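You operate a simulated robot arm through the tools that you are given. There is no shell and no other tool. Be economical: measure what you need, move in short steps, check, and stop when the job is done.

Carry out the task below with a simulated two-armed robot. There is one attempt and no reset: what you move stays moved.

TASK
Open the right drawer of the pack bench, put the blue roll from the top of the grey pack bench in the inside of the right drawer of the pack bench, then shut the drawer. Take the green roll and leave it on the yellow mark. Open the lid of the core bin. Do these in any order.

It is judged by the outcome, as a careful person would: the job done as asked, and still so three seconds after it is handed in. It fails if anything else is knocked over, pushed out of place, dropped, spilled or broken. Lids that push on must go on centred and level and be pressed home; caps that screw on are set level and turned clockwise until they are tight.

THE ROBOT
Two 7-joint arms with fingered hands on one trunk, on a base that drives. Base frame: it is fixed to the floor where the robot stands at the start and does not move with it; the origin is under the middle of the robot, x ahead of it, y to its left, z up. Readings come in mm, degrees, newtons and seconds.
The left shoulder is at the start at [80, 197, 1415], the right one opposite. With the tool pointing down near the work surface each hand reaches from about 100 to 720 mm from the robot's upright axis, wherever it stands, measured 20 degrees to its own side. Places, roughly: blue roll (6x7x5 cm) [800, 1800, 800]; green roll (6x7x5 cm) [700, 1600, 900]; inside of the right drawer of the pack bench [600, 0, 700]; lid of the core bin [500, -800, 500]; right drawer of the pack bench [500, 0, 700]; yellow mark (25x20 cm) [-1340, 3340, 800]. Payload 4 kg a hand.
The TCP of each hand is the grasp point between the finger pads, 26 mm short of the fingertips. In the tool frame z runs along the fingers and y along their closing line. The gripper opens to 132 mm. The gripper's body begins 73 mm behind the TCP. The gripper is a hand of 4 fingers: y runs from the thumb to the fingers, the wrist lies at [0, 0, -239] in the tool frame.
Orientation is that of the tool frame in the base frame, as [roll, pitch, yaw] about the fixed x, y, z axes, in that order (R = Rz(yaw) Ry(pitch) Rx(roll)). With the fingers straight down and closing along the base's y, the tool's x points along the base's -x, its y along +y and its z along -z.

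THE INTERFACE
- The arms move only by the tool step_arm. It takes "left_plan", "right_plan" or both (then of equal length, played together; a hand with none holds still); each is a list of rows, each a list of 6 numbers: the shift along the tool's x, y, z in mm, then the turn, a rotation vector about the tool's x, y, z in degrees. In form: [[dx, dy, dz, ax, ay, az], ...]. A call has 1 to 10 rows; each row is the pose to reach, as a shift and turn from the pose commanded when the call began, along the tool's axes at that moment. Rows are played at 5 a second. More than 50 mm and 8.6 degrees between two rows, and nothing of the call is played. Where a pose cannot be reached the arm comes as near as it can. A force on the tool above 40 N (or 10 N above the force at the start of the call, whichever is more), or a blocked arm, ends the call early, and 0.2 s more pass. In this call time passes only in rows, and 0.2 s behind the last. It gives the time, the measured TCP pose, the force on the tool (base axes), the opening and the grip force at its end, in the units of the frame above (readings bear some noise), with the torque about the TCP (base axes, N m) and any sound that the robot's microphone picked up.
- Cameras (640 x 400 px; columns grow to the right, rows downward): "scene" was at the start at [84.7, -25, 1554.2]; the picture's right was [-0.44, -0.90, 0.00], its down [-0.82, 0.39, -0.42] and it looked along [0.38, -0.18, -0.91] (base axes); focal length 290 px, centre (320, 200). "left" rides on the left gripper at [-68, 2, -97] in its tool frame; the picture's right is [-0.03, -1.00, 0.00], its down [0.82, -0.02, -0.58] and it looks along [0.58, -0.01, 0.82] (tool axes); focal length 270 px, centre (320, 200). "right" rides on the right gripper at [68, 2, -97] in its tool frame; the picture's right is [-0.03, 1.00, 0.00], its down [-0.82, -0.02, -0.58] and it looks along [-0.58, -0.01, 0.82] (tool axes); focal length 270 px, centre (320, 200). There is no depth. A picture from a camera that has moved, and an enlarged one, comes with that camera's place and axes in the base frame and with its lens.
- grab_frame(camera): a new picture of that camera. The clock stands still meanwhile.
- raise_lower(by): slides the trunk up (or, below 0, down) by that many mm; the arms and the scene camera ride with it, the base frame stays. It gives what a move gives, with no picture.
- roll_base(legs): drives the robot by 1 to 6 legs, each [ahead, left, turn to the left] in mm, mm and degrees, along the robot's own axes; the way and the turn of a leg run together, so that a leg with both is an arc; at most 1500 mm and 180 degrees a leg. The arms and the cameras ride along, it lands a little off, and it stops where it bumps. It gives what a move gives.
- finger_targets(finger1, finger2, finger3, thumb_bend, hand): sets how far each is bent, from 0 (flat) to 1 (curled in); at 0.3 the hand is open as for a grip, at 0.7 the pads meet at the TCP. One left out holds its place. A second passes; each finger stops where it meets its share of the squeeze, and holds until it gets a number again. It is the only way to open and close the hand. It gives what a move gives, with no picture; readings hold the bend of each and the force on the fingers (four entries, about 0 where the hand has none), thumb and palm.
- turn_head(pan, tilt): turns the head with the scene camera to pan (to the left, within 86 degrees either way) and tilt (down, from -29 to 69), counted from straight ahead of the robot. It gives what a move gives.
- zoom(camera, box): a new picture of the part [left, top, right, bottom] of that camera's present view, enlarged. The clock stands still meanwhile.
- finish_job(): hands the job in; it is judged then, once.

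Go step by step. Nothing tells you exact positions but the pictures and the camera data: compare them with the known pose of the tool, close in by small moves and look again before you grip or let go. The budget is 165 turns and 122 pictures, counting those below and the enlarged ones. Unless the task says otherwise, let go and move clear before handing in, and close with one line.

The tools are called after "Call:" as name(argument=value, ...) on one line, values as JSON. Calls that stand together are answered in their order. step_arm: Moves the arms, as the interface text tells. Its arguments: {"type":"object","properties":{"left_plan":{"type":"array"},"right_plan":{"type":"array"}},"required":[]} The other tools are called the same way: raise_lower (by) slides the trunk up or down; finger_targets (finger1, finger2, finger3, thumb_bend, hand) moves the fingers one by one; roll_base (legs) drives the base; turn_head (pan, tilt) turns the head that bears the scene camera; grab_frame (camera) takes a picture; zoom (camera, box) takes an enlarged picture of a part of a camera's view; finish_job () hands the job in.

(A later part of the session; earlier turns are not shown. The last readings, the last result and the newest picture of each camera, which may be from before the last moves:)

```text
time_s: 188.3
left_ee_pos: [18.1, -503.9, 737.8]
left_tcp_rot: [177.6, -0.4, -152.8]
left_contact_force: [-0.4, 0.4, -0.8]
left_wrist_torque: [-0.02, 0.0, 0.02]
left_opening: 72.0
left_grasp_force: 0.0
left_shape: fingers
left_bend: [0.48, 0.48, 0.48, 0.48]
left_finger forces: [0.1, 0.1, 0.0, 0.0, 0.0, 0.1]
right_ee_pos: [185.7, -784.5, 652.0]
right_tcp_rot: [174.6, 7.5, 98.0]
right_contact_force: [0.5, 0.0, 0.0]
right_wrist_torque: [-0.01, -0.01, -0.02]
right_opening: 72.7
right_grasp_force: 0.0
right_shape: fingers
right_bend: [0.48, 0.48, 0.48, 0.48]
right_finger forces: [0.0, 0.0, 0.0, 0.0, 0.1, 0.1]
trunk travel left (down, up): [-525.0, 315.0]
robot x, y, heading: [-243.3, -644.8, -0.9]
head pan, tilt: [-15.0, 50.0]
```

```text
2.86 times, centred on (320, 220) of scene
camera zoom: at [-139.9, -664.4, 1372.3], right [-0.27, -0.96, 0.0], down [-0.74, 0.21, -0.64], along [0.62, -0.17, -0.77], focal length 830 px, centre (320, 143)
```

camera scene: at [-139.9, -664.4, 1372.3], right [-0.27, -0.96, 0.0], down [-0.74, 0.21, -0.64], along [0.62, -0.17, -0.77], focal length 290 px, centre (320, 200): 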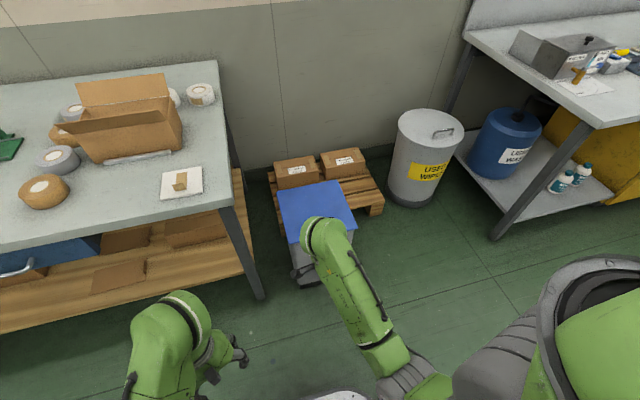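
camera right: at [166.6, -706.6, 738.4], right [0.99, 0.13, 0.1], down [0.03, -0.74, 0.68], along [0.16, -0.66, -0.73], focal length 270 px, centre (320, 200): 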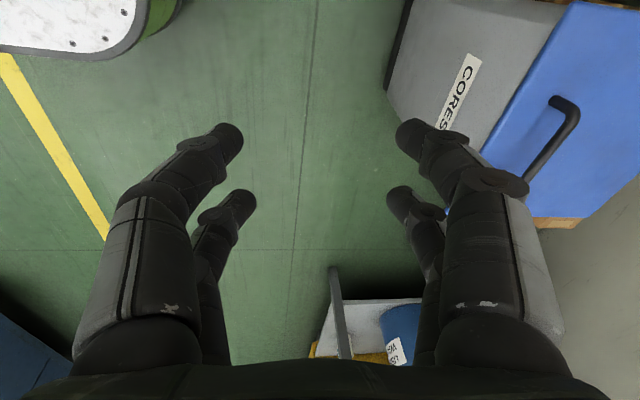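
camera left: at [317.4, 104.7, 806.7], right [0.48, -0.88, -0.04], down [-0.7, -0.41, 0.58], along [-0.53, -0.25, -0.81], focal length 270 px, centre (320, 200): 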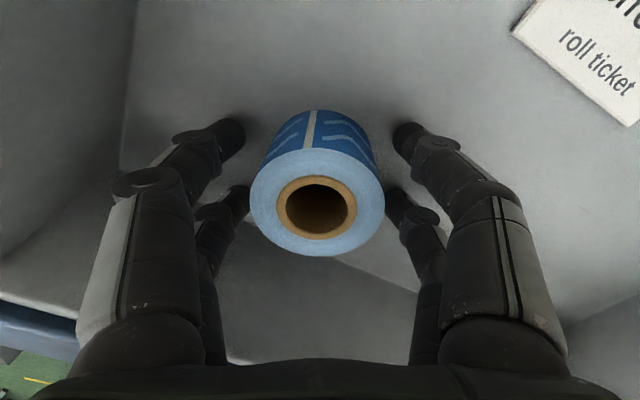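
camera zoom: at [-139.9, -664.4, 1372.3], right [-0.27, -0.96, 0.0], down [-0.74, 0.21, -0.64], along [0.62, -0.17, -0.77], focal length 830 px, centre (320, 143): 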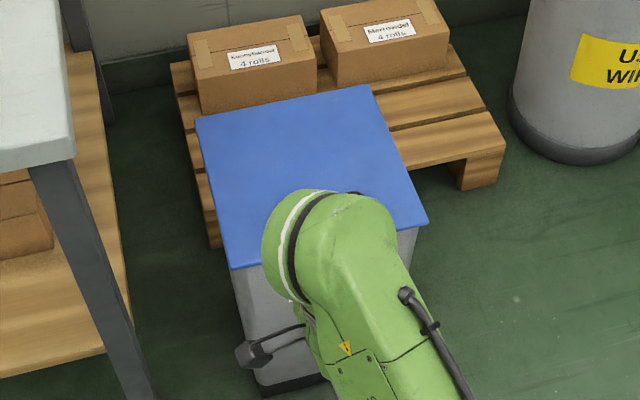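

The lid spans x≈401–650, y≈−706…−964 at z≈500, handle near [430,−825]. I move the hand toward above the handle.

Call:
roll_base(legs=[[190, -40, 1]])

Call:
grab_frame(camera="right")

Call:
grab_frame(camera="scene")

```text
time_s: 189.9
left_ee_pos: [196.6, -537.0, 737.9]
left_tcp_rot: [177.6, -0.4, -151.3]
left_contact_force: [-0.2, -0.1, -0.6]
left_wrist_torque: [0.0, 0.03, -0.01]
left_opening: 72.4
left_grasp_force: 0.0
left_shape: fingers
left_bend: [0.48, 0.48, 0.48, 0.48]
left_finger forces: [0.1, 0.0, 0.1, 0.1, 0.0, 0.1]
right_ee_pos: [372.7, -813.4, 652.0]
right_tcp_rot: [174.4, 7.7, 99.5]
right_contact_force: [0.2, -0.1, 0.3]
right_wrist_torque: [0.02, 0.02, -0.01]
right_opening: 72.5
right_grasp_force: 0.0
right_shape: fingers
right_bend: [0.48, 0.48, 0.48, 0.48]
right_finger forces: [0.0, 0.1, 0.1, 0.0, 0.0, 0.0]
trunk travel left (down, up): [-525.0, 315.0]
robot x, y, heading: [-61.9, -683.3, 0.6]
head pan, tilt: [-15.0, 50.0]
```

```text
38 pictures are left
camera right: at [352.0, -735.4, 738.5], right [0.98, 0.15, 0.1], down [0.05, -0.74, 0.68], along [0.17, -0.66, -0.73], focal length 270 px, centre (320, 200)
```

right: 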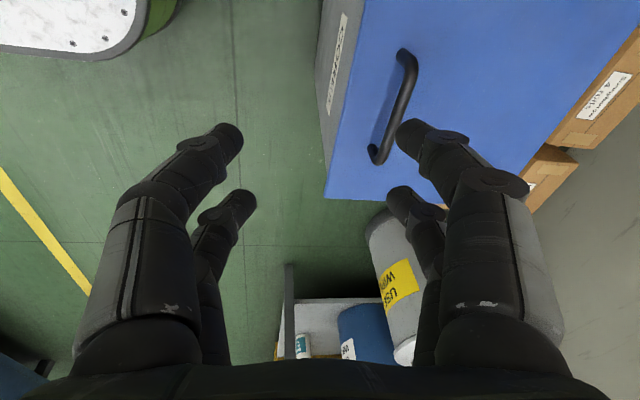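

```text
37 pictures are left
camera scene: at [44.4, -701.1, 1372.3], right [-0.25, -0.97, 0.0], down [-0.74, 0.19, -0.64], along [0.62, -0.16, -0.77], focal length 290 px, centre (320, 200)
```

scene: 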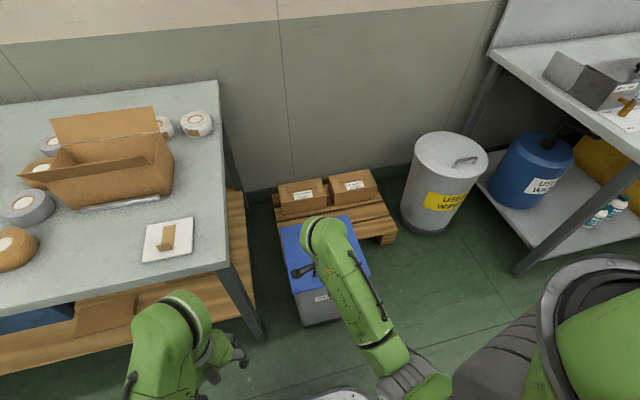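

The bar lies at about x 447, y −818, z ≈520. I centre the hand over it, level it, then lower with the trunk.

Call:
step_arm(right_plan=[[-9, 36, 5, 0, 3.3, 0], [-17, 71, 9, 0, 6.6, 0]])

Call:
raise_lower(by=-80)

Call:
grab_frame(camera="right")

```text
time_s: 190.5
left_ee_pos: [198.5, -536.7, 736.1]
left_tcp_rot: [177.5, -0.6, -151.3]
left_contact_force: [0.4, 0.3, 0.4]
left_wrist_torque: [0.02, 0.06, -0.05]
left_opening: 72.2
left_grasp_force: 0.0
left_shape: fingers
left_bend: [0.48, 0.48, 0.48, 0.48]
left_finger forces: [0.1, 0.0, 0.0, 0.0, 0.0, 0.1]
right_ee_pos: [446.8, -816.6, 647.8]
right_tcp_rot: [174.7, 0.9, 100.2]
right_contact_force: [0.1, -0.1, 0.2]
right_wrist_torque: [0.0, 0.01, -0.03]
right_opening: 72.7
right_grasp_force: 0.0
right_shape: fingers
right_bend: [0.48, 0.48, 0.48, 0.48]
right_finger forces: [0.0, 0.0, 0.0, 0.0, 0.1, 0.1]
trunk travel left (down, up): [-525.0, 315.0]
robot x, y, heading: [-59.7, -683.1, 0.7]
head pan, tilt: [-15.0, 50.0]
```

```text
time_s: 191.7
left_ee_pos: [196.5, -537.4, 657.8]
left_tcp_rot: [177.6, -0.4, -151.4]
left_contact_force: [0.8, 0.3, -0.2]
left_wrist_torque: [0.0, 0.03, -0.03]
left_opening: 72.1
left_grasp_force: 0.2
left_shape: fingers
left_bend: [0.48, 0.48, 0.48, 0.48]
left_finger forces: [0.0, 0.0, 0.0, 0.0, 0.0, 0.0]
right_ee_pos: [446.3, -816.7, 568.7]
right_tcp_rot: [174.6, 0.9, 100.2]
right_contact_force: [-0.6, 0.2, -0.9]
right_wrist_torque: [0.01, -0.01, 0.01]
right_opening: 72.7
right_grasp_force: 0.0
right_shape: fingers
right_bend: [0.48, 0.48, 0.48, 0.48]
right_finger forces: [0.1, 0.0, 0.0, 0.0, 0.0, 0.0]
trunk travel left (down, up): [-445.0, 395.0]
robot x, y, heading: [-60.3, -686.7, 0.6]
head pan, tilt: [-15.0, 50.0]
```

```text
36 pictures are left
camera right: at [427.5, -750.2, 664.7], right [0.98, 0.15, 0.1], down [0.07, -0.81, 0.59], along [0.17, -0.57, -0.8], focal length 270 px, centre (320, 200)
```

right: 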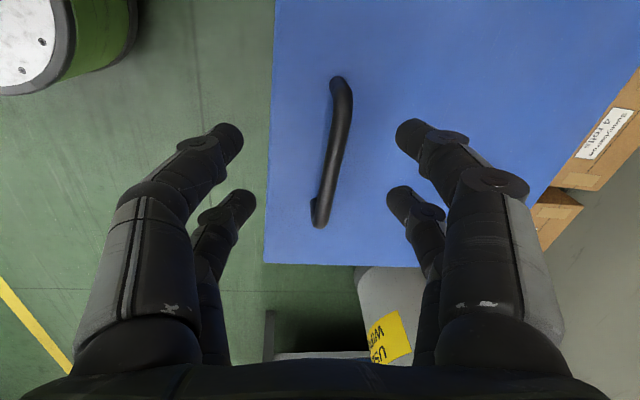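

Call:
step_arm(right_plan=[[-2, 12, 0, 0, 0, 5]])

Call:
raise_lower(by=-30)

Call:
grab_frame(camera="right")

```text
time_s: 192.1
left_ee_pos: [196.9, -536.2, 657.2]
left_tcp_rot: [177.5, -0.4, -151.4]
left_contact_force: [0.0, 0.3, 0.0]
left_wrist_torque: [0.01, 0.0, -0.01]
left_opening: 72.3
left_grasp_force: 0.1
left_shape: fingers
left_bend: [0.48, 0.48, 0.48, 0.48]
left_finger forces: [0.0, 0.1, 0.0, 0.0, 0.0, 0.0]
right_ee_pos: [459.0, -817.5, 570.2]
right_tcp_rot: [174.5, 0.6, 95.2]
right_contact_force: [-0.2, -0.4, -0.2]
right_wrist_torque: [-0.04, -0.01, 0.01]
right_opening: 72.8
right_grasp_force: 0.0
right_shape: fingers
right_bend: [0.48, 0.48, 0.48, 0.48]
right_finger forces: [0.0, 0.1, 0.0, 0.0, 0.0, 0.0]
trunk travel left (down, up): [-445.0, 395.0]
robot x, y, heading: [-59.6, -681.5, 0.9]
head pan, tilt: [-15.0, 50.0]
```

```text
time_s: 192.8
left_ee_pos: [196.9, -536.0, 628.4]
left_tcp_rot: [177.5, -0.5, -151.4]
left_contact_force: [0.2, 0.1, -0.1]
left_wrist_torque: [0.0, 0.02, 0.01]
left_opening: 72.3
left_grasp_force: 0.1
left_shape: fingers
left_bend: [0.48, 0.48, 0.48, 0.48]
left_finger forces: [0.1, 0.1, 0.0, 0.0, 0.1, 0.0]
right_ee_pos: [459.2, -817.2, 540.0]
right_tcp_rot: [174.5, 0.5, 95.3]
right_contact_force: [0.2, -0.5, -0.6]
right_wrist_torque: [-0.02, -0.01, 0.03]
right_opening: 72.9
right_grasp_force: 0.0
right_shape: fingers
right_bend: [0.48, 0.48, 0.48, 0.48]
right_finger forces: [0.0, 0.0, 0.1, 0.0, 0.0, 0.0]
trunk travel left (down, up): [-415.0, 425.0]
robot x, y, heading: [-61.2, -685.6, 0.5]
head pan, tilt: [-15.0, 50.0]
```

```text
35 pictures are left
camera right: at [445.9, -749.0, 635.7], right [0.99, 0.07, 0.1], down [0.0, -0.81, 0.58], along [0.12, -0.58, -0.81], focal length 270 px, centre (320, 200)
```

right: 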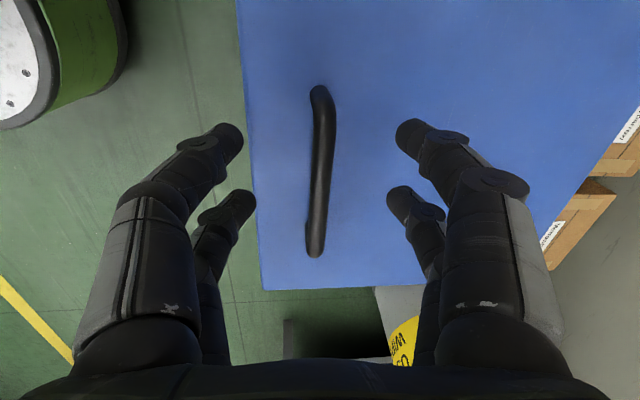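

Call:
raise_lower(by=-26)

Call:
raise_lower(by=-6)

Call:
grab_frame(camera="right")

```text
time_s: 193.5
left_ee_pos: [196.2, -536.9, 601.8]
left_tcp_rot: [177.5, -0.3, -151.4]
left_contact_force: [0.6, 0.2, 0.2]
left_wrist_torque: [0.01, 0.04, 0.01]
left_opening: 72.2
left_grasp_force: 0.0
left_shape: fingers
left_bend: [0.48, 0.48, 0.48, 0.48]
left_finger forces: [0.0, 0.0, 0.0, 0.0, 0.0, 0.0]
right_ee_pos: [459.1, -817.4, 514.2]
right_tcp_rot: [174.4, 0.6, 95.2]
right_contact_force: [0.2, 0.7, 0.5]
right_wrist_torque: [0.04, 0.0, 0.0]
right_opening: 72.7
right_grasp_force: 0.0
right_shape: fingers
right_bend: [0.48, 0.48, 0.48, 0.48]
right_finger forces: [0.0, 0.0, 0.0, 0.1, 0.0, 0.0]
trunk travel left (down, up): [-389.0, 451.0]
robot x, y, heading: [-58.8, -684.6, 0.6]
head pan, tilt: [-15.0, 50.0]
```

```text
time_s: 194.1
left_ee_pos: [196.4, -535.5, 595.2]
left_tcp_rot: [177.5, -0.4, -151.4]
left_contact_force: [0.2, -0.9, -0.3]
left_wrist_torque: [-0.02, 0.02, -0.01]
left_opening: 72.0
left_grasp_force: 0.0
left_shape: fingers
left_bend: [0.48, 0.48, 0.48, 0.48]
left_finger forces: [0.0, 0.1, 0.0, 0.1, 0.0, 0.1]
right_ee_pos: [460.5, -818.0, 507.2]
right_tcp_rot: [174.5, 0.5, 95.2]
right_contact_force: [0.2, -0.3, 0.2]
right_wrist_torque: [0.02, 0.0, -0.02]
right_opening: 72.6
right_grasp_force: 0.3
right_shape: fingers
right_bend: [0.48, 0.48, 0.48, 0.48]
right_finger forces: [0.0, 0.0, 0.3, 0.1, 0.2, 0.1]
trunk travel left (down, up): [-383.0, 457.0]
robot x, y, heading: [-61.8, -680.7, 0.8]
head pan, tilt: [-15.0, 50.0]
```

```text
34 pictures are left
camera right: at [446.0, -748.9, 603.6], right [0.99, 0.07, 0.1], down [0.0, -0.81, 0.58], along [0.12, -0.58, -0.81], focal length 270 px, centre (320, 200)
```

right: 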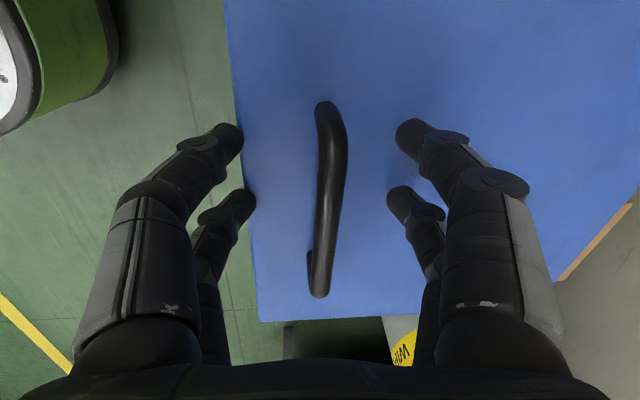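

The fingertips are at the lid and the bar is between them. Close.

Call:
finger_targets(hand="right", finger1=0.75, finger2=0.75, finger3=0.75, thumb_bend=0.75)

Call:
grab_frame(camera="right")

```text
time_s: 195.1
left_ee_pos: [196.7, -537.3, 597.1]
left_tcp_rot: [177.5, -0.4, -151.4]
left_contact_force: [0.0, 0.7, -0.2]
left_wrist_torque: [0.0, 0.03, 0.0]
left_opening: 72.3
left_grasp_force: 0.1
left_shape: fingers
left_bend: [0.48, 0.48, 0.48, 0.48]
left_finger forces: [0.1, 0.0, 0.0, 0.1, 0.0, 0.1]
right_ee_pos: [458.4, -816.7, 507.2]
right_tcp_rot: [174.6, 0.6, 95.3]
right_contact_force: [-19.0, -0.1, -3.5]
right_wrist_torque: [-0.01, 1.15, -0.25]
right_opening: 36.1
right_grasp_force: 20.7
right_shape: fingers
right_bend: [0.65, 0.73, 0.52, 0.59]
right_finger forces: [5.6, 6.6, 12.3, 0.0, 17.0, 0.1]
trunk travel left (down, up): [-383.0, 457.0]
robot x, y, heading: [-56.2, -685.0, 0.6]
head pan, tilt: [-15.0, 50.0]
```

```text
33 pictures are left
camera right: at [444.9, -749.0, 603.1], right [0.99, 0.07, 0.09], down [0.0, -0.81, 0.58], along [0.11, -0.58, -0.81], focal length 270 px, centre (320, 200)
```

right: 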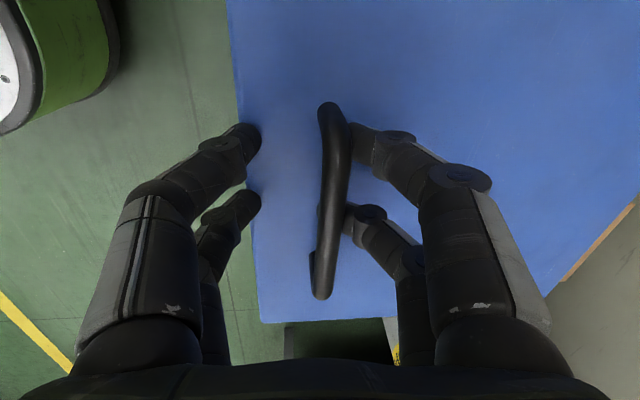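

The front-side fingers hung over the lid's front edge and pressed on it. I open, rise, narrow the hand, and come down again.

Call:
finger_targets(hand="right", finger1=0.48, finger2=0.48, finger3=0.48, thumb_bend=0.48)

Call:
raise_lower(by=45)

Call:
finger_targets(hand="right", finger1=0.59, finger2=0.59, finger3=0.59, thumb_bend=0.59)

Call:
raise_lower(by=-22)

Call:
grab_frame(camera="right")

```text
time_s: 196.1
left_ee_pos: [197.8, -536.4, 595.4]
left_tcp_rot: [177.5, -0.4, -151.5]
left_contact_force: [-0.4, -0.9, 0.0]
left_wrist_torque: [0.0, 0.02, 0.02]
left_opening: 72.1
left_grasp_force: 0.0
left_shape: fingers
left_bend: [0.48, 0.48, 0.48, 0.48]
left_finger forces: [0.1, 0.0, 0.0, 0.0, 0.0, 0.0]
right_ee_pos: [459.4, -817.2, 508.0]
right_tcp_rot: [174.5, 0.5, 95.2]
right_contact_force: [0.0, 0.6, 0.4]
right_wrist_torque: [0.0, 0.01, 0.01]
right_opening: 72.2
right_grasp_force: 0.4
right_shape: fingers
right_bend: [0.48, 0.48, 0.48, 0.48]
right_finger forces: [0.0, 0.1, 0.2, 0.1, 0.1, 0.0]
trunk travel left (down, up): [-383.0, 457.0]
robot x, y, heading: [-58.9, -680.7, 0.7]
head pan, tilt: [-15.0, 50.0]
```

```text
time_s: 196.9
left_ee_pos: [198.0, -537.0, 641.0]
left_tcp_rot: [177.5, -0.4, -151.4]
left_contact_force: [0.5, -0.3, 0.7]
left_wrist_torque: [0.04, 0.05, 0.01]
left_opening: 72.4
left_grasp_force: 0.0
left_shape: fingers
left_bend: [0.48, 0.48, 0.48, 0.48]
left_finger forces: [0.0, 0.0, 0.1, 0.0, 0.1, 0.1]
right_ee_pos: [457.8, -816.8, 552.1]
right_tcp_rot: [174.5, 0.5, 95.2]
right_contact_force: [-0.7, -0.1, -0.3]
right_wrist_torque: [0.03, -0.04, 0.02]
right_opening: 72.0
right_grasp_force: 0.0
right_shape: fingers
right_bend: [0.48, 0.48, 0.48, 0.48]
right_finger forces: [0.1, 0.0, 0.1, 0.0, 0.0, 0.0]
trunk travel left (down, up): [-428.0, 412.0]
robot x, y, heading: [-63.5, -686.0, 0.9]
head pan, tilt: [-15.0, 50.0]
```

```text
time_s: 197.9
left_ee_pos: [197.8, -537.1, 639.3]
left_tcp_rot: [177.5, -0.4, -151.4]
left_contact_force: [-0.2, -0.2, 0.1]
left_wrist_torque: [-0.01, 0.0, 0.02]
left_opening: 72.1
left_grasp_force: 0.1
left_shape: fingers
left_bend: [0.48, 0.48, 0.48, 0.48]
left_finger forces: [0.0, 0.0, 0.0, 0.0, 0.0, 0.0]
right_ee_pos: [459.7, -817.0, 552.3]
right_tcp_rot: [174.5, 0.6, 95.2]
right_contact_force: [0.5, 1.0, -0.1]
right_wrist_torque: [-0.02, 0.0, -0.01]
right_opening: 36.3
right_grasp_force: 0.1
right_shape: fingers
right_bend: [0.59, 0.59, 0.59, 0.59]
right_finger forces: [0.0, 0.0, 0.1, 0.0, 0.0, 0.0]
trunk travel left (down, up): [-428.0, 412.0]
robot x, y, heading: [-57.8, -682.3, 0.9]
head pan, tilt: [-15.0, 50.0]
```

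```text
time_s: 198.6
left_ee_pos: [196.8, -536.0, 618.7]
left_tcp_rot: [177.5, -0.4, -151.4]
left_contact_force: [-0.4, -0.3, -0.6]
left_wrist_torque: [-0.01, 0.01, 0.01]
left_opening: 72.0
left_grasp_force: 0.0
left_shape: fingers
left_bend: [0.48, 0.48, 0.48, 0.48]
left_finger forces: [0.0, 0.0, 0.0, 0.0, 0.1, 0.1]
right_ee_pos: [458.8, -816.9, 530.1]
right_tcp_rot: [174.5, 0.5, 95.2]
right_contact_force: [0.0, -0.6, 0.4]
right_wrist_torque: [-0.04, 0.0, 0.02]
right_opening: 36.5
right_grasp_force: 0.1
right_shape: fingers
right_bend: [0.59, 0.59, 0.59, 0.59]
right_finger forces: [0.0, 0.0, 0.0, 0.0, 0.0, 0.0]
trunk travel left (down, up): [-406.0, 434.0]
robot x, y, heading: [-61.1, -682.4, 0.5]
head pan, tilt: [-15.0, 50.0]
```

```text
32 pictures are left
camera right: at [445.9, -749.0, 626.6], right [0.99, 0.07, 0.1], down [0.0, -0.81, 0.58], along [0.12, -0.58, -0.81], focal length 270 px, centre (320, 200)
```

right: 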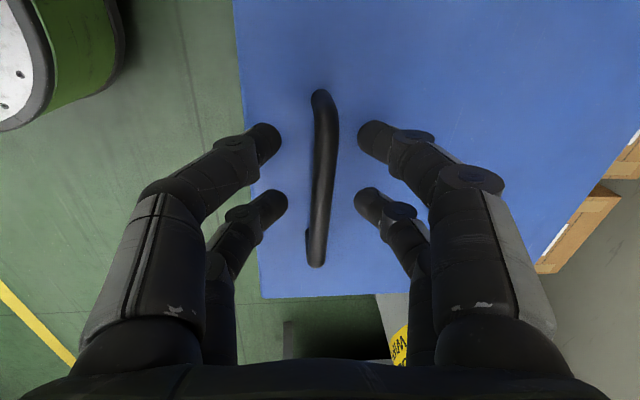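

Now both fingertip pairs are over the lid. Lower to the lid and close.

Call:
raise_lower(by=-20)

Call:
raise_lower(by=-4)

Call:
finger_targets(hand="right", finger1=0.76, finger2=0.76, finger3=0.76, thumb_bend=0.76)

Call:
grab_frame(camera="right")

```text
time_s: 199.3
left_ee_pos: [197.2, -536.5, 597.9]
left_tcp_rot: [177.4, -0.4, -151.3]
left_contact_force: [-0.5, -0.5, 0.4]
left_wrist_torque: [-0.02, 0.03, 0.0]
left_opening: 72.1
left_grasp_force: 0.1
left_shape: fingers
left_bend: [0.48, 0.48, 0.48, 0.48]
left_finger forces: [0.0, 0.0, 0.0, 0.1, 0.0, 0.0]
right_ee_pos: [459.4, -817.5, 511.4]
right_tcp_rot: [174.5, 0.6, 95.3]
right_contact_force: [-0.2, 0.0, -0.3]
right_wrist_torque: [0.0, 0.01, 0.02]
right_opening: 36.0
right_grasp_force: 0.1
right_shape: fingers
right_bend: [0.59, 0.59, 0.59, 0.59]
right_finger forces: [0.0, 0.0, 0.0, 0.0, 0.0, 0.0]
trunk travel left (down, up): [-386.0, 454.0]
robot x, y, heading: [-57.7, -681.7, 0.7]
head pan, tilt: [-15.0, 50.0]
```

```text
time_s: 199.8
left_ee_pos: [196.9, -537.3, 593.2]
left_tcp_rot: [177.5, -0.5, -151.4]
left_contact_force: [-0.2, 1.0, 0.2]
left_wrist_torque: [0.0, 0.0, 0.01]
left_opening: 72.0
left_grasp_force: 0.1
left_shape: fingers
left_bend: [0.48, 0.48, 0.48, 0.48]
left_finger forces: [0.0, 0.0, 0.0, 0.1, 0.1, 0.0]
right_ee_pos: [458.7, -817.5, 507.8]
right_tcp_rot: [174.5, 0.4, 95.1]
right_contact_force: [0.5, -0.7, 0.3]
right_wrist_torque: [0.03, -0.01, 0.01]
right_opening: 36.2
right_grasp_force: 0.0
right_shape: fingers
right_bend: [0.59, 0.59, 0.59, 0.59]
right_finger forces: [0.0, 0.0, 0.1, 0.0, 0.0, 0.0]
trunk travel left (down, up): [-382.0, 458.0]
robot x, y, heading: [-59.0, -684.4, 0.9]
head pan, tilt: [-15.0, 50.0]
```

```text
time_s: 200.8
left_ee_pos: [197.3, -536.9, 594.8]
left_tcp_rot: [177.5, -0.3, -151.4]
left_contact_force: [0.9, 0.5, 0.7]
left_wrist_torque: [-0.01, 0.02, -0.02]
left_opening: 72.1
left_grasp_force: 0.0
left_shape: fingers
left_bend: [0.48, 0.48, 0.48, 0.48]
left_finger forces: [0.0, 0.1, 0.1, 0.0, 0.0, 0.0]
right_ee_pos: [459.2, -816.7, 506.0]
right_tcp_rot: [174.5, 0.5, 95.2]
right_contact_force: [3.5, -2.8, -1.8]
right_wrist_torque: [-0.09, -0.03, -0.09]
right_opening: 2.7
right_grasp_force: 6.0
right_shape: fingers
right_bend: [0.7, 0.74, 0.74, 0.73]
right_finger forces: [7.0, 0.0, 0.0, 0.1, 4.9, 0.0]
trunk travel left (down, up): [-382.0, 458.0]
robot x, y, heading: [-59.4, -684.4, 0.8]
head pan, tilt: [-15.0, 50.0]
```

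```text
31 pictures are left
camera right: at [446.3, -749.3, 602.2], right [0.99, 0.07, 0.1], down [0.0, -0.81, 0.58], along [0.12, -0.58, -0.81], focal length 270 px, centre (320, 200)
```

right: 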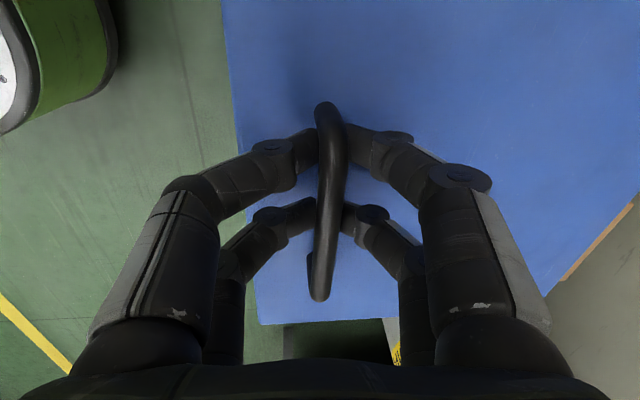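

The bar is caged. I lift along an arc about the rear hinge (≈x 652, z 482), first about 25°.

Call:
step_arm(right_plan=[[0, 5, -16, 2.5, 0, 0], [-1, 11, -32, 5, 0, 0], [-1, 18, -47, 7.5, 0, 0], [-2, 27, -62, 10, 0, 0], [-3, 37, -76, 12.5, 0, 0]])

Call:
grab_frame(camera="scene")

Call:
grab_frame(camera="right")

```text
time_s: 202.0
left_ee_pos: [197.9, -536.5, 594.9]
left_tcp_rot: [177.6, -0.4, -151.4]
left_contact_force: [-0.4, 0.2, 0.3]
left_wrist_torque: [0.03, -0.02, -0.04]
left_opening: 72.3
left_grasp_force: 0.1
left_shape: fingers
left_bend: [0.48, 0.48, 0.48, 0.48]
left_finger forces: [0.1, 0.0, 0.1, 0.0, 0.0, 0.0]
right_ee_pos: [490.1, -817.5, 584.7]
right_tcp_rot: [-172.8, 0.5, 95.2]
right_contact_force: [-3.7, -4.4, 0.9]
right_wrist_torque: [-0.03, 0.1, 0.11]
right_opening: 1.4
right_grasp_force: 6.3
right_shape: fingers
right_bend: [0.7, 0.74, 0.74, 0.73]
right_finger forces: [4.4, 0.0, 0.0, 0.0, 8.4, 0.0]
trunk travel left (down, up): [-382.0, 458.0]
robot x, y, heading: [-60.5, -685.4, 1.1]
head pan, tilt: [-15.0, 50.0]
```

```text
30 pictures are left
camera scene: at [44.5, -701.5, 1229.3], right [-0.25, -0.97, 0.0], down [-0.74, 0.19, -0.64], along [0.62, -0.16, -0.77], focal length 290 px, centre (320, 200)
```

scene: 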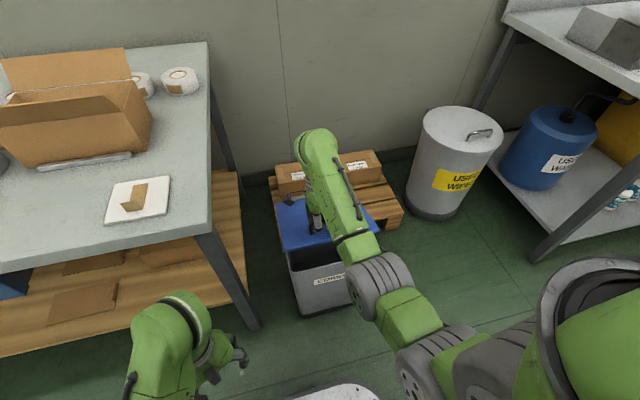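

```text
29 pictures are left
camera right: at [497.7, -747.6, 680.1], right [0.99, 0.06, -0.12], down [0.12, -0.8, 0.58], along [-0.06, -0.59, -0.8], focal length 270 px, centre (320, 200)
```

right: 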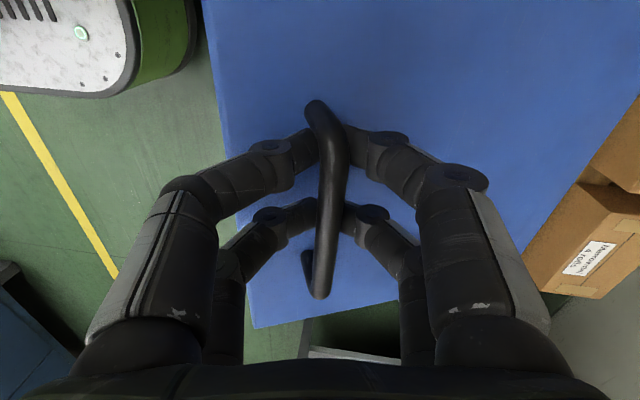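

The lid follows. Continue lifting to about 55°.

Call:
step_arm(right_plan=[[-1, 8, -15, 3, 0, 0], [-2, 17, -29, 6, 0, 0], [-3, 28, -42, 9, 0, 0], [-4, 40, -55, 12, 0, 0], [-5, 52, -66, 15, 0, 0], [-7, 66, -76, 18, 0, 0]])

Call:
grab_frame(camera="scene")

Call:
grab_frame(camera="right")

```text
time_s: 203.4
left_ee_pos: [197.6, -537.6, 594.8]
left_tcp_rot: [177.4, -0.5, -151.5]
left_contact_force: [-0.6, -0.6, 0.0]
left_wrist_torque: [0.02, -0.03, -0.03]
left_opening: 71.9
left_grasp_force: 0.0
left_shape: fingers
left_bend: [0.48, 0.48, 0.48, 0.48]
left_finger forces: [0.1, 0.0, 0.0, 0.0, 0.0, 0.0]
right_ee_pos: [557.5, -817.1, 654.5]
right_tcp_rot: [-155.0, 0.5, 95.1]
right_contact_force: [0.1, -13.2, -1.3]
right_wrist_torque: [-0.09, 0.07, 0.15]
right_opening: 0.0
right_grasp_force: 11.9
right_shape: fingers
right_bend: [0.71, 0.74, 0.74, 0.73]
right_finger forces: [6.1, 5.3, 0.1, 0.0, 11.4, 0.0]
right hand out of reach, approached as far as the arm can: row 6
trunk travel left (down, up): [-382.0, 458.0]
robot x, y, heading: [-57.5, -685.3, 0.6]
head pan, tilt: [-15.0, 50.0]
```

```text
28 pictures are left
camera scene: at [45.9, -702.9, 1229.0], right [-0.25, -0.97, 0.0], down [-0.74, 0.19, -0.64], along [0.62, -0.16, -0.77], focal length 290 px, centre (320, 200)
```

scene: 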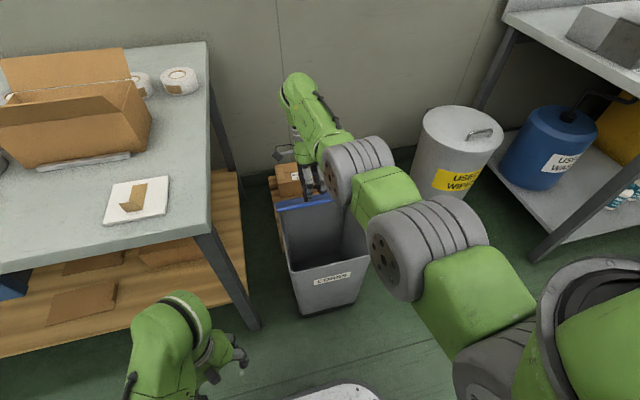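

```text
27 pictures are left
camera right: at [593.8, -744.7, 740.3], right [0.91, 0.05, -0.42], down [0.3, -0.79, 0.54], along [-0.31, -0.61, -0.73], focal length 270 px, centre (320, 200)
```

right: 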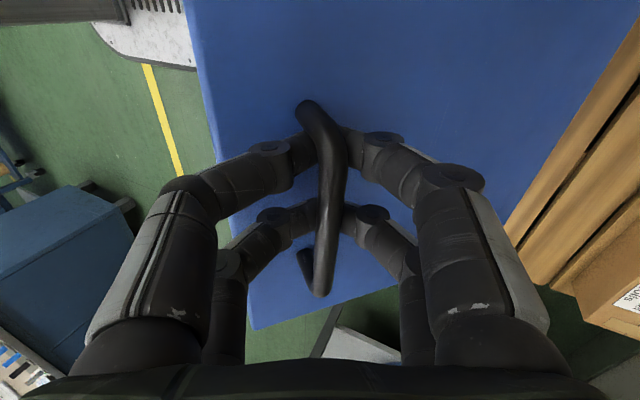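

The lid is up about 55° and the arm is near full stretch, so I continue with the base and trunk.

Call:
raise_lower(by=12)

Call:
roll_base(legs=[[45, 0, 0]])

Call:
grab_frame(camera="right")

```text
time_s: 204.0
left_ee_pos: [198.2, -537.5, 605.5]
left_tcp_rot: [177.2, -0.4, -151.4]
left_contact_force: [0.7, 0.5, -0.3]
left_wrist_torque: [-0.02, 0.01, 0.01]
left_opening: 72.1
left_grasp_force: 0.0
left_shape: fingers
left_bend: [0.48, 0.48, 0.48, 0.48]
left_finger forces: [0.0, 0.0, 0.0, 0.0, 0.1, 0.0]
right_ee_pos: [557.4, -816.9, 663.1]
right_tcp_rot: [-154.8, 0.4, 95.1]
right_contact_force: [9.7, -15.2, -17.0]
right_wrist_torque: [-0.26, -0.06, -0.02]
right_opening: 2.3
right_grasp_force: 13.4
right_shape: fingers
right_bend: [0.69, 0.72, 0.75, 0.74]
right_finger forces: [13.2, 9.7, 1.1, 0.0, 3.0, 0.1]
trunk travel left (down, up): [-394.0, 446.0]
robot x, y, heading: [-60.7, -685.7, 0.9]
head pan, tilt: [-15.0, 50.0]
```

```text
time_s: 204.9
left_ee_pos: [242.2, -537.4, 606.5]
left_tcp_rot: [177.4, -0.4, -151.6]
left_contact_force: [-0.5, 0.1, 0.2]
left_wrist_torque: [0.02, 0.02, -0.03]
left_opening: 72.4
left_grasp_force: 0.0
left_shape: fingers
left_bend: [0.48, 0.48, 0.48, 0.48]
left_finger forces: [0.1, 0.0, 0.0, 0.1, 0.1, 0.0]
right_ee_pos: [600.9, -817.4, 667.0]
right_tcp_rot: [-155.1, 0.6, 95.0]
right_contact_force: [-3.5, -20.1, 5.0]
right_wrist_torque: [0.09, 0.12, 0.36]
right_opening: 0.2
right_grasp_force: 12.1
right_shape: fingers
right_bend: [0.72, 0.73, 0.75, 0.73]
right_finger forces: [0.1, 0.0, 0.1, 0.1, 23.3, 0.1]
trunk travel left (down, up): [-394.0, 446.0]
robot x, y, heading: [-10.9, -684.3, 0.4]
head pan, tilt: [-15.0, 50.0]
```

```text
26 pictures are left
camera right: at [638.1, -744.8, 752.6], right [0.91, 0.05, -0.42], down [0.3, -0.79, 0.54], along [-0.31, -0.61, -0.73], focal length 270 px, centre (320, 200)
```

right: 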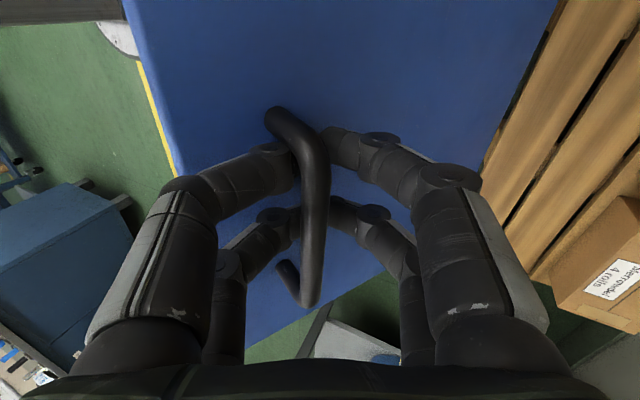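

Call:
raise_lower(by=8)

Call:
roll_base(legs=[[40, 0, 0]])

Call:
grab_frame(camera="scene")

Call:
grab_frame(camera="right")

```text
time_s: 205.5
left_ee_pos: [243.1, -536.5, 614.7]
left_tcp_rot: [177.4, -0.3, -151.6]
left_contact_force: [-0.4, 0.4, 1.1]
left_wrist_torque: [0.02, -0.01, 0.0]
left_opening: 72.1
left_grasp_force: 0.0
left_shape: fingers
left_bend: [0.48, 0.48, 0.48, 0.48]
left_finger forces: [0.0, 0.1, 0.0, 0.0, 0.0, 0.0]
right_ee_pos: [600.5, -817.5, 673.8]
right_tcp_rot: [-155.0, 0.6, 95.1]
right_contact_force: [1.9, -11.7, -5.1]
right_wrist_torque: [-0.25, -0.07, 0.1]
right_opening: 0.2
right_grasp_force: 8.2
right_shape: fingers
right_bend: [0.72, 0.73, 0.75, 0.73]
right_finger forces: [0.0, 0.1, 0.1, 0.0, 16.9, 0.1]
trunk travel left (down, up): [-402.0, 438.0]
robot x, y, heading: [-15.7, -686.1, 0.6]
head pan, tilt: [-15.0, 50.0]
```

```text
time_s: 206.4
left_ee_pos: [282.2, -536.8, 614.7]
left_tcp_rot: [177.4, -0.4, -151.6]
left_contact_force: [-0.2, 0.4, 0.1]
left_wrist_torque: [-0.01, 0.0, -0.02]
left_opening: 72.3
left_grasp_force: 0.1
left_shape: fingers
left_bend: [0.48, 0.48, 0.48, 0.48]
left_finger forces: [0.1, 0.0, 0.1, 0.1, 0.1, 0.1]
right_ee_pos: [641.5, -817.8, 674.0]
right_tcp_rot: [-155.1, 0.6, 95.0]
right_contact_force: [-2.0, -17.9, 8.2]
right_wrist_torque: [0.24, 0.16, 0.32]
right_opening: 0.2
right_grasp_force: 11.4
right_shape: fingers
right_bend: [0.72, 0.73, 0.75, 0.73]
right_finger forces: [0.0, 0.0, 0.0, 0.0, 22.5, 0.0]
trunk travel left (down, up): [-402.0, 438.0]
robot x, y, heading: [26.9, -683.5, 0.7]
head pan, tilt: [-15.0, 50.0]
```

```text
25 pictures are left
camera scene: at [129.6, -702.8, 1249.1], right [-0.25, -0.97, 0.0], down [-0.74, 0.19, -0.64], along [0.62, -0.16, -0.77], focal length 290 px, centre (320, 200)
```

scene: 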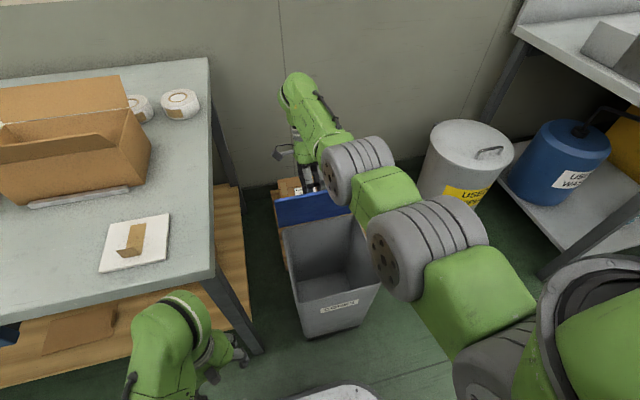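

```text
24 pictures are left
camera right: at [677.6, -745.4, 761.0], right [0.91, 0.05, -0.42], down [0.29, -0.79, 0.54], along [-0.31, -0.61, -0.73], focal length 270 px, centre (320, 200)
```

right: 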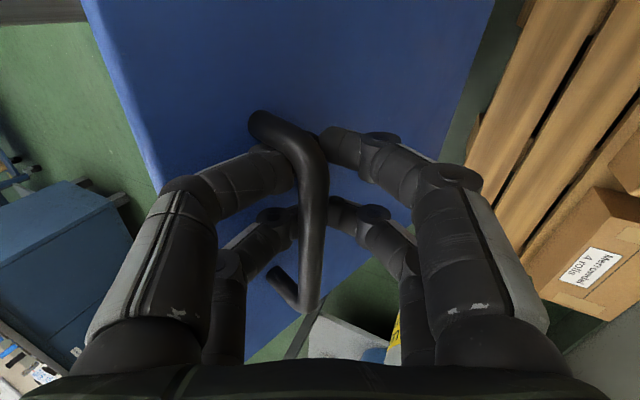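

The lid is near 78°. Before going further I pull the left hand back from the bench end.

Call:
step_arm(left_plan=[[32, 17, 0, 0, 0, 0], [64, 34, 0, 0, 0, 0], [90, 48, 0, 0, 0, 0]])

Call:
roll_base(legs=[[40, 0, 0]])

Call:
grab_frame(camera="right")

```text
time_s: 207.2
left_ee_pos: [181.7, -537.1, 618.4]
left_tcp_rot: [177.5, -0.3, -151.5]
left_contact_force: [0.1, 0.2, -0.2]
left_wrist_torque: [-0.03, 0.0, -0.03]
left_opening: 72.3
left_grasp_force: 0.0
left_shape: fingers
left_bend: [0.48, 0.48, 0.48, 0.48]
left_finger forces: [0.0, 0.0, 0.1, 0.0, 0.0, 0.1]
right_ee_pos: [641.2, -818.0, 675.6]
right_tcp_rot: [-155.1, 0.6, 95.0]
right_contact_force: [-0.9, -12.6, 1.1]
right_wrist_torque: [0.06, 0.0, 0.22]
right_opening: 0.0
right_grasp_force: 8.8
right_shape: fingers
right_bend: [0.72, 0.73, 0.75, 0.73]
right_finger forces: [0.0, 0.0, 0.1, 0.1, 17.3, 0.1]
trunk travel left (down, up): [-402.0, 438.0]
robot x, y, heading: [23.7, -684.1, 0.6]
head pan, tilt: [-15.0, 50.0]
```

```text
time_s: 208.1
left_ee_pos: [224.4, -537.4, 617.5]
left_tcp_rot: [177.4, -0.4, -151.7]
left_contact_force: [0.4, -0.3, -0.1]
left_wrist_torque: [-0.02, 0.01, -0.01]
left_opening: 71.9
left_grasp_force: 0.0
left_shape: fingers
left_bend: [0.48, 0.48, 0.48, 0.48]
left_finger forces: [0.1, 0.0, 0.0, 0.1, 0.1, 0.0]
right_ee_pos: [681.2, -818.9, 674.6]
right_tcp_rot: [-155.0, 0.6, 95.1]
right_contact_force: [-0.2, -20.0, 1.3]
right_wrist_torque: [0.26, 0.07, 0.36]
right_opening: 0.0
right_grasp_force: 10.3
right_shape: fingers
right_bend: [0.72, 0.73, 0.75, 0.73]
right_finger forces: [0.0, 0.0, 0.0, 0.0, 20.1, 0.0]
trunk travel left (down, up): [-402.0, 438.0]
robot x, y, heading: [64.7, -682.3, 0.7]
head pan, tilt: [-15.0, 50.0]
```

```text
23 pictures are left
camera right: at [718.1, -746.5, 760.3], right [0.91, 0.05, -0.42], down [0.29, -0.79, 0.54], along [-0.31, -0.61, -0.73], focal length 270 px, centre (320, 200)
```

right: 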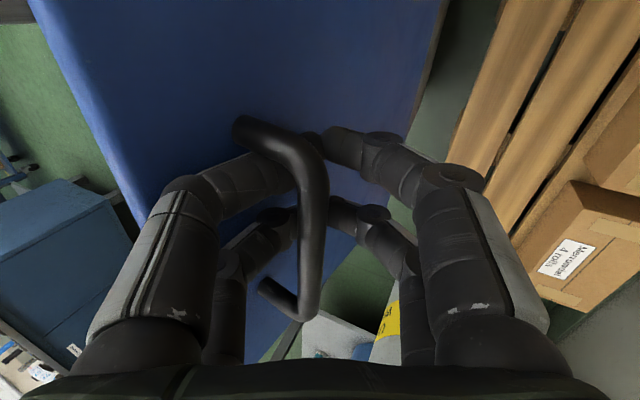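

The lid is about vertical. I push on past vertical.

Call:
raise_lower(by=-5)

Call:
roll_base(legs=[[35, 0, 0]])

Call:
grab_frame(camera="right")

Call:
grab_frame(camera="scene")

```text
time_s: 208.6
left_ee_pos: [222.7, -537.7, 611.5]
left_tcp_rot: [177.6, -0.3, -151.7]
left_contact_force: [-0.8, 0.5, 0.8]
left_wrist_torque: [-0.04, -0.03, 0.02]
left_opening: 72.2
left_grasp_force: 0.1
left_shape: fingers
left_bend: [0.48, 0.48, 0.48, 0.48]
left_finger forces: [0.1, 0.0, 0.1, 0.0, 0.0, 0.0]
right_ee_pos: [680.3, -820.0, 669.6]
right_tcp_rot: [-155.2, 0.7, 94.8]
right_contact_force: [-0.6, -12.5, 8.9]
right_wrist_torque: [0.38, 0.14, 0.26]
right_opening: 0.0
right_grasp_force: 6.8
right_shape: fingers
right_bend: [0.72, 0.73, 0.75, 0.74]
right_finger forces: [0.1, 0.0, 0.0, 0.0, 12.6, 0.1]
trunk travel left (down, up): [-397.0, 443.0]
robot x, y, heading: [64.8, -684.5, 0.5]
head pan, tilt: [-15.0, 50.0]
```

```text
time_s: 209.4
left_ee_pos: [258.6, -536.5, 613.0]
left_tcp_rot: [177.4, -0.4, -151.7]
left_contact_force: [-0.1, 0.1, -1.3]
left_wrist_torque: [0.0, -0.01, -0.01]
left_opening: 72.2
left_grasp_force: 0.1
left_shape: fingers
left_bend: [0.48, 0.48, 0.48, 0.48]
left_finger forces: [0.0, 0.0, 0.0, 0.0, 0.0, 0.0]
right_ee_pos: [714.7, -820.3, 668.3]
right_tcp_rot: [-155.1, 0.6, 95.0]
right_contact_force: [-0.9, -16.5, 1.5]
right_wrist_torque: [0.27, 0.08, 0.31]
right_opening: 0.2
right_grasp_force: 9.5
right_shape: fingers
right_bend: [0.72, 0.73, 0.75, 0.73]
right_finger forces: [0.0, 0.1, 0.0, 0.0, 18.6, 0.0]
trunk travel left (down, up): [-397.0, 443.0]
robot x, y, heading: [98.6, -682.2, 0.5]
head pan, tilt: [-15.0, 50.0]
```

```text
22 pictures are left
camera right: at [751.6, -747.2, 754.9], right [0.91, 0.05, -0.42], down [0.29, -0.79, 0.54], along [-0.31, -0.61, -0.73], focal length 270 px, centre (320, 200)
```

right: 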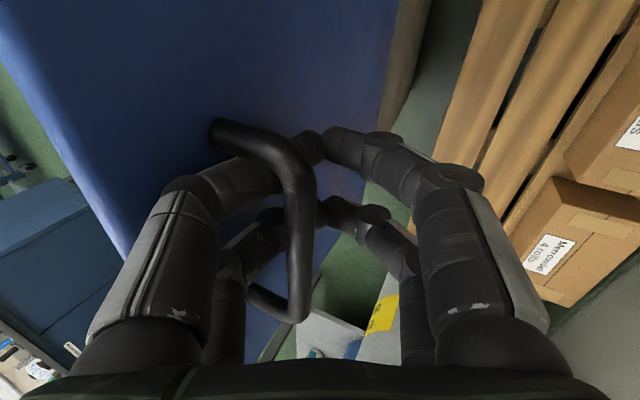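

```text
21 pictures are left
camera scene: at [203.8, -702.3, 1244.0], right [-0.25, -0.97, 0.0], down [-0.74, 0.19, -0.64], along [0.62, -0.16, -0.77], focal length 290 px, centre (320, 200)
```

scene: 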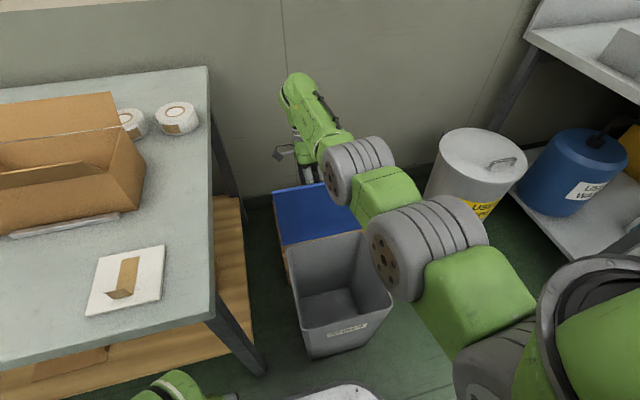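

Call:
raise_lower(by=-7)

Call:
roll_base(legs=[[25, 0, 0]])

Call:
grab_frame(camera="right")

```text
time_s: 210.0
left_ee_pos: [255.7, -536.8, 605.7]
left_tcp_rot: [177.5, -0.5, -151.7]
left_contact_force: [0.4, 0.2, 0.1]
left_wrist_torque: [-0.01, -0.01, -0.01]
left_opening: 72.3
left_grasp_force: 0.1
left_shape: fingers
left_bend: [0.48, 0.48, 0.48, 0.48]
left_finger forces: [0.1, 0.0, 0.0, 0.1, 0.0, 0.0]
right_ee_pos: [714.4, -819.7, 662.5]
right_tcp_rot: [-155.1, 0.7, 95.0]
right_contact_force: [-0.2, -9.9, 6.6]
right_wrist_torque: [0.42, 0.18, 0.21]
right_opening: 0.1
right_grasp_force: 5.5
right_shape: fingers
right_bend: [0.72, 0.73, 0.75, 0.74]
right_finger forces: [0.0, 0.1, 0.1, 0.0, 11.3, 0.1]
trunk travel left (down, up): [-390.0, 450.0]
robot x, y, heading: [100.4, -685.3, 0.5]
head pan, tilt: [-15.0, 50.0]
```

```text
time_s: 210.8
left_ee_pos: [281.5, -537.1, 605.3]
left_tcp_rot: [177.5, -0.4, -151.6]
left_contact_force: [0.3, 0.6, 0.3]
left_wrist_torque: [-0.01, 0.04, 0.02]
left_opening: 72.3
left_grasp_force: 0.0
left_shape: fingers
left_bend: [0.48, 0.48, 0.48, 0.48]
left_finger forces: [0.1, 0.0, 0.1, 0.0, 0.0, 0.0]
right_ee_pos: [739.9, -820.1, 662.7]
right_tcp_rot: [-155.0, 0.8, 94.9]
right_contact_force: [-0.4, -15.5, 1.8]
right_wrist_torque: [0.34, 0.14, 0.34]
right_opening: 0.1
right_grasp_force: 10.1
right_shape: fingers
right_bend: [0.72, 0.73, 0.75, 0.73]
right_finger forces: [0.0, 0.1, 0.1, 0.0, 20.0, 0.0]
trunk travel left (down, up): [-390.0, 450.0]
robot x, y, heading: [122.6, -680.3, 0.3]
head pan, tilt: [-15.0, 50.0]
```

```text
20 pictures are left
camera right: at [775.2, -747.3, 747.9], right [0.91, 0.05, -0.42], down [0.29, -0.79, 0.54], along [-0.31, -0.62, -0.73], focal length 270 px, centre (320, 200)
```

right: 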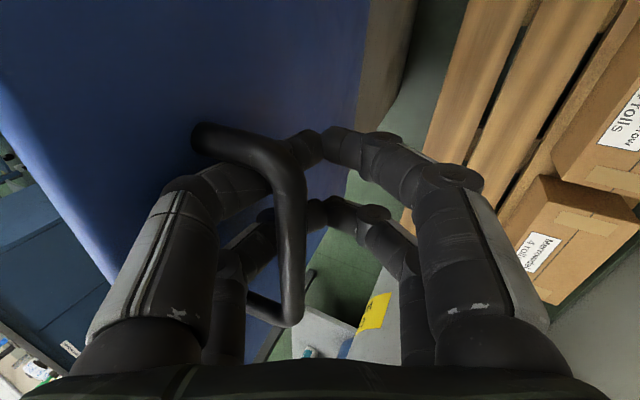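

The lid is well past vertical (~107°). I open the rear fingers fully and the lid-side pair only a little, then withdraw along the fingers' axis.

Call:
finger_targets(hand="right", finger1=0.4, finger2=0.4)

Call:
finger_targets(hand="right", finger3=0.61, thumb_bend=0.61)

Call:
grab_frame(camera="right")

```text
time_s: 211.8
left_ee_pos: [280.2, -536.6, 606.2]
left_tcp_rot: [177.3, -0.4, -151.7]
left_contact_force: [0.2, -0.9, 0.5]
left_wrist_torque: [-0.01, -0.01, -0.02]
left_opening: 72.1
left_grasp_force: 0.1
left_shape: fingers
left_bend: [0.48, 0.48, 0.48, 0.48]
left_finger forces: [0.1, 0.1, 0.0, 0.0, 0.1, 0.0]
right_ee_pos: [738.9, -821.8, 662.5]
right_tcp_rot: [-154.9, 0.8, 95.0]
right_contact_force: [-0.1, -12.4, -0.6]
right_wrist_torque: [0.27, 0.04, 0.27]
right_opening: 42.2
right_grasp_force: 7.8
right_shape: fingers
right_bend: [0.4, 0.4, 0.76, 0.75]
right_finger forces: [0.1, 0.1, 0.0, 0.0, 15.5, 0.0]
trunk travel left (down, up): [-390.0, 450.0]
robot x, y, heading: [122.7, -683.9, 0.4]
head pan, tilt: [-15.0, 50.0]
```

```text
time_s: 212.8
left_ee_pos: [281.3, -536.4, 605.6]
left_tcp_rot: [177.5, -0.4, -151.8]
left_contact_force: [0.1, -0.5, 0.6]
left_wrist_torque: [0.0, -0.03, -0.02]
left_opening: 72.3
left_grasp_force: 0.0
left_shape: fingers
left_bend: [0.48, 0.48, 0.48, 0.48]
left_finger forces: [0.1, 0.0, 0.1, 0.0, 0.1, 0.1]
right_ee_pos: [739.0, -819.2, 661.5]
right_tcp_rot: [-154.9, 0.8, 94.9]
right_contact_force: [0.4, -8.9, -3.0]
right_wrist_torque: [0.15, -0.12, 0.29]
right_opening: 63.4
right_grasp_force: 4.6
right_shape: fingers
right_bend: [0.4, 0.4, 0.61, 0.61]
right_finger forces: [0.0, 0.0, 0.1, 0.0, 9.1, 0.1]
trunk travel left (down, up): [-390.0, 450.0]
robot x, y, heading: [125.9, -680.6, 0.7]
head pan, tilt: [-15.0, 50.0]
```

```text
19 pictures are left
camera right: at [775.3, -746.9, 747.9], right [0.91, 0.05, -0.42], down [0.29, -0.79, 0.54], along [-0.31, -0.62, -0.73], focal length 270 px, centre (320, 200)
```

right: 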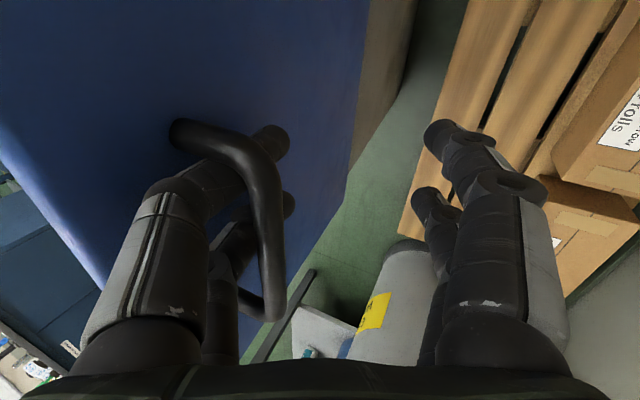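

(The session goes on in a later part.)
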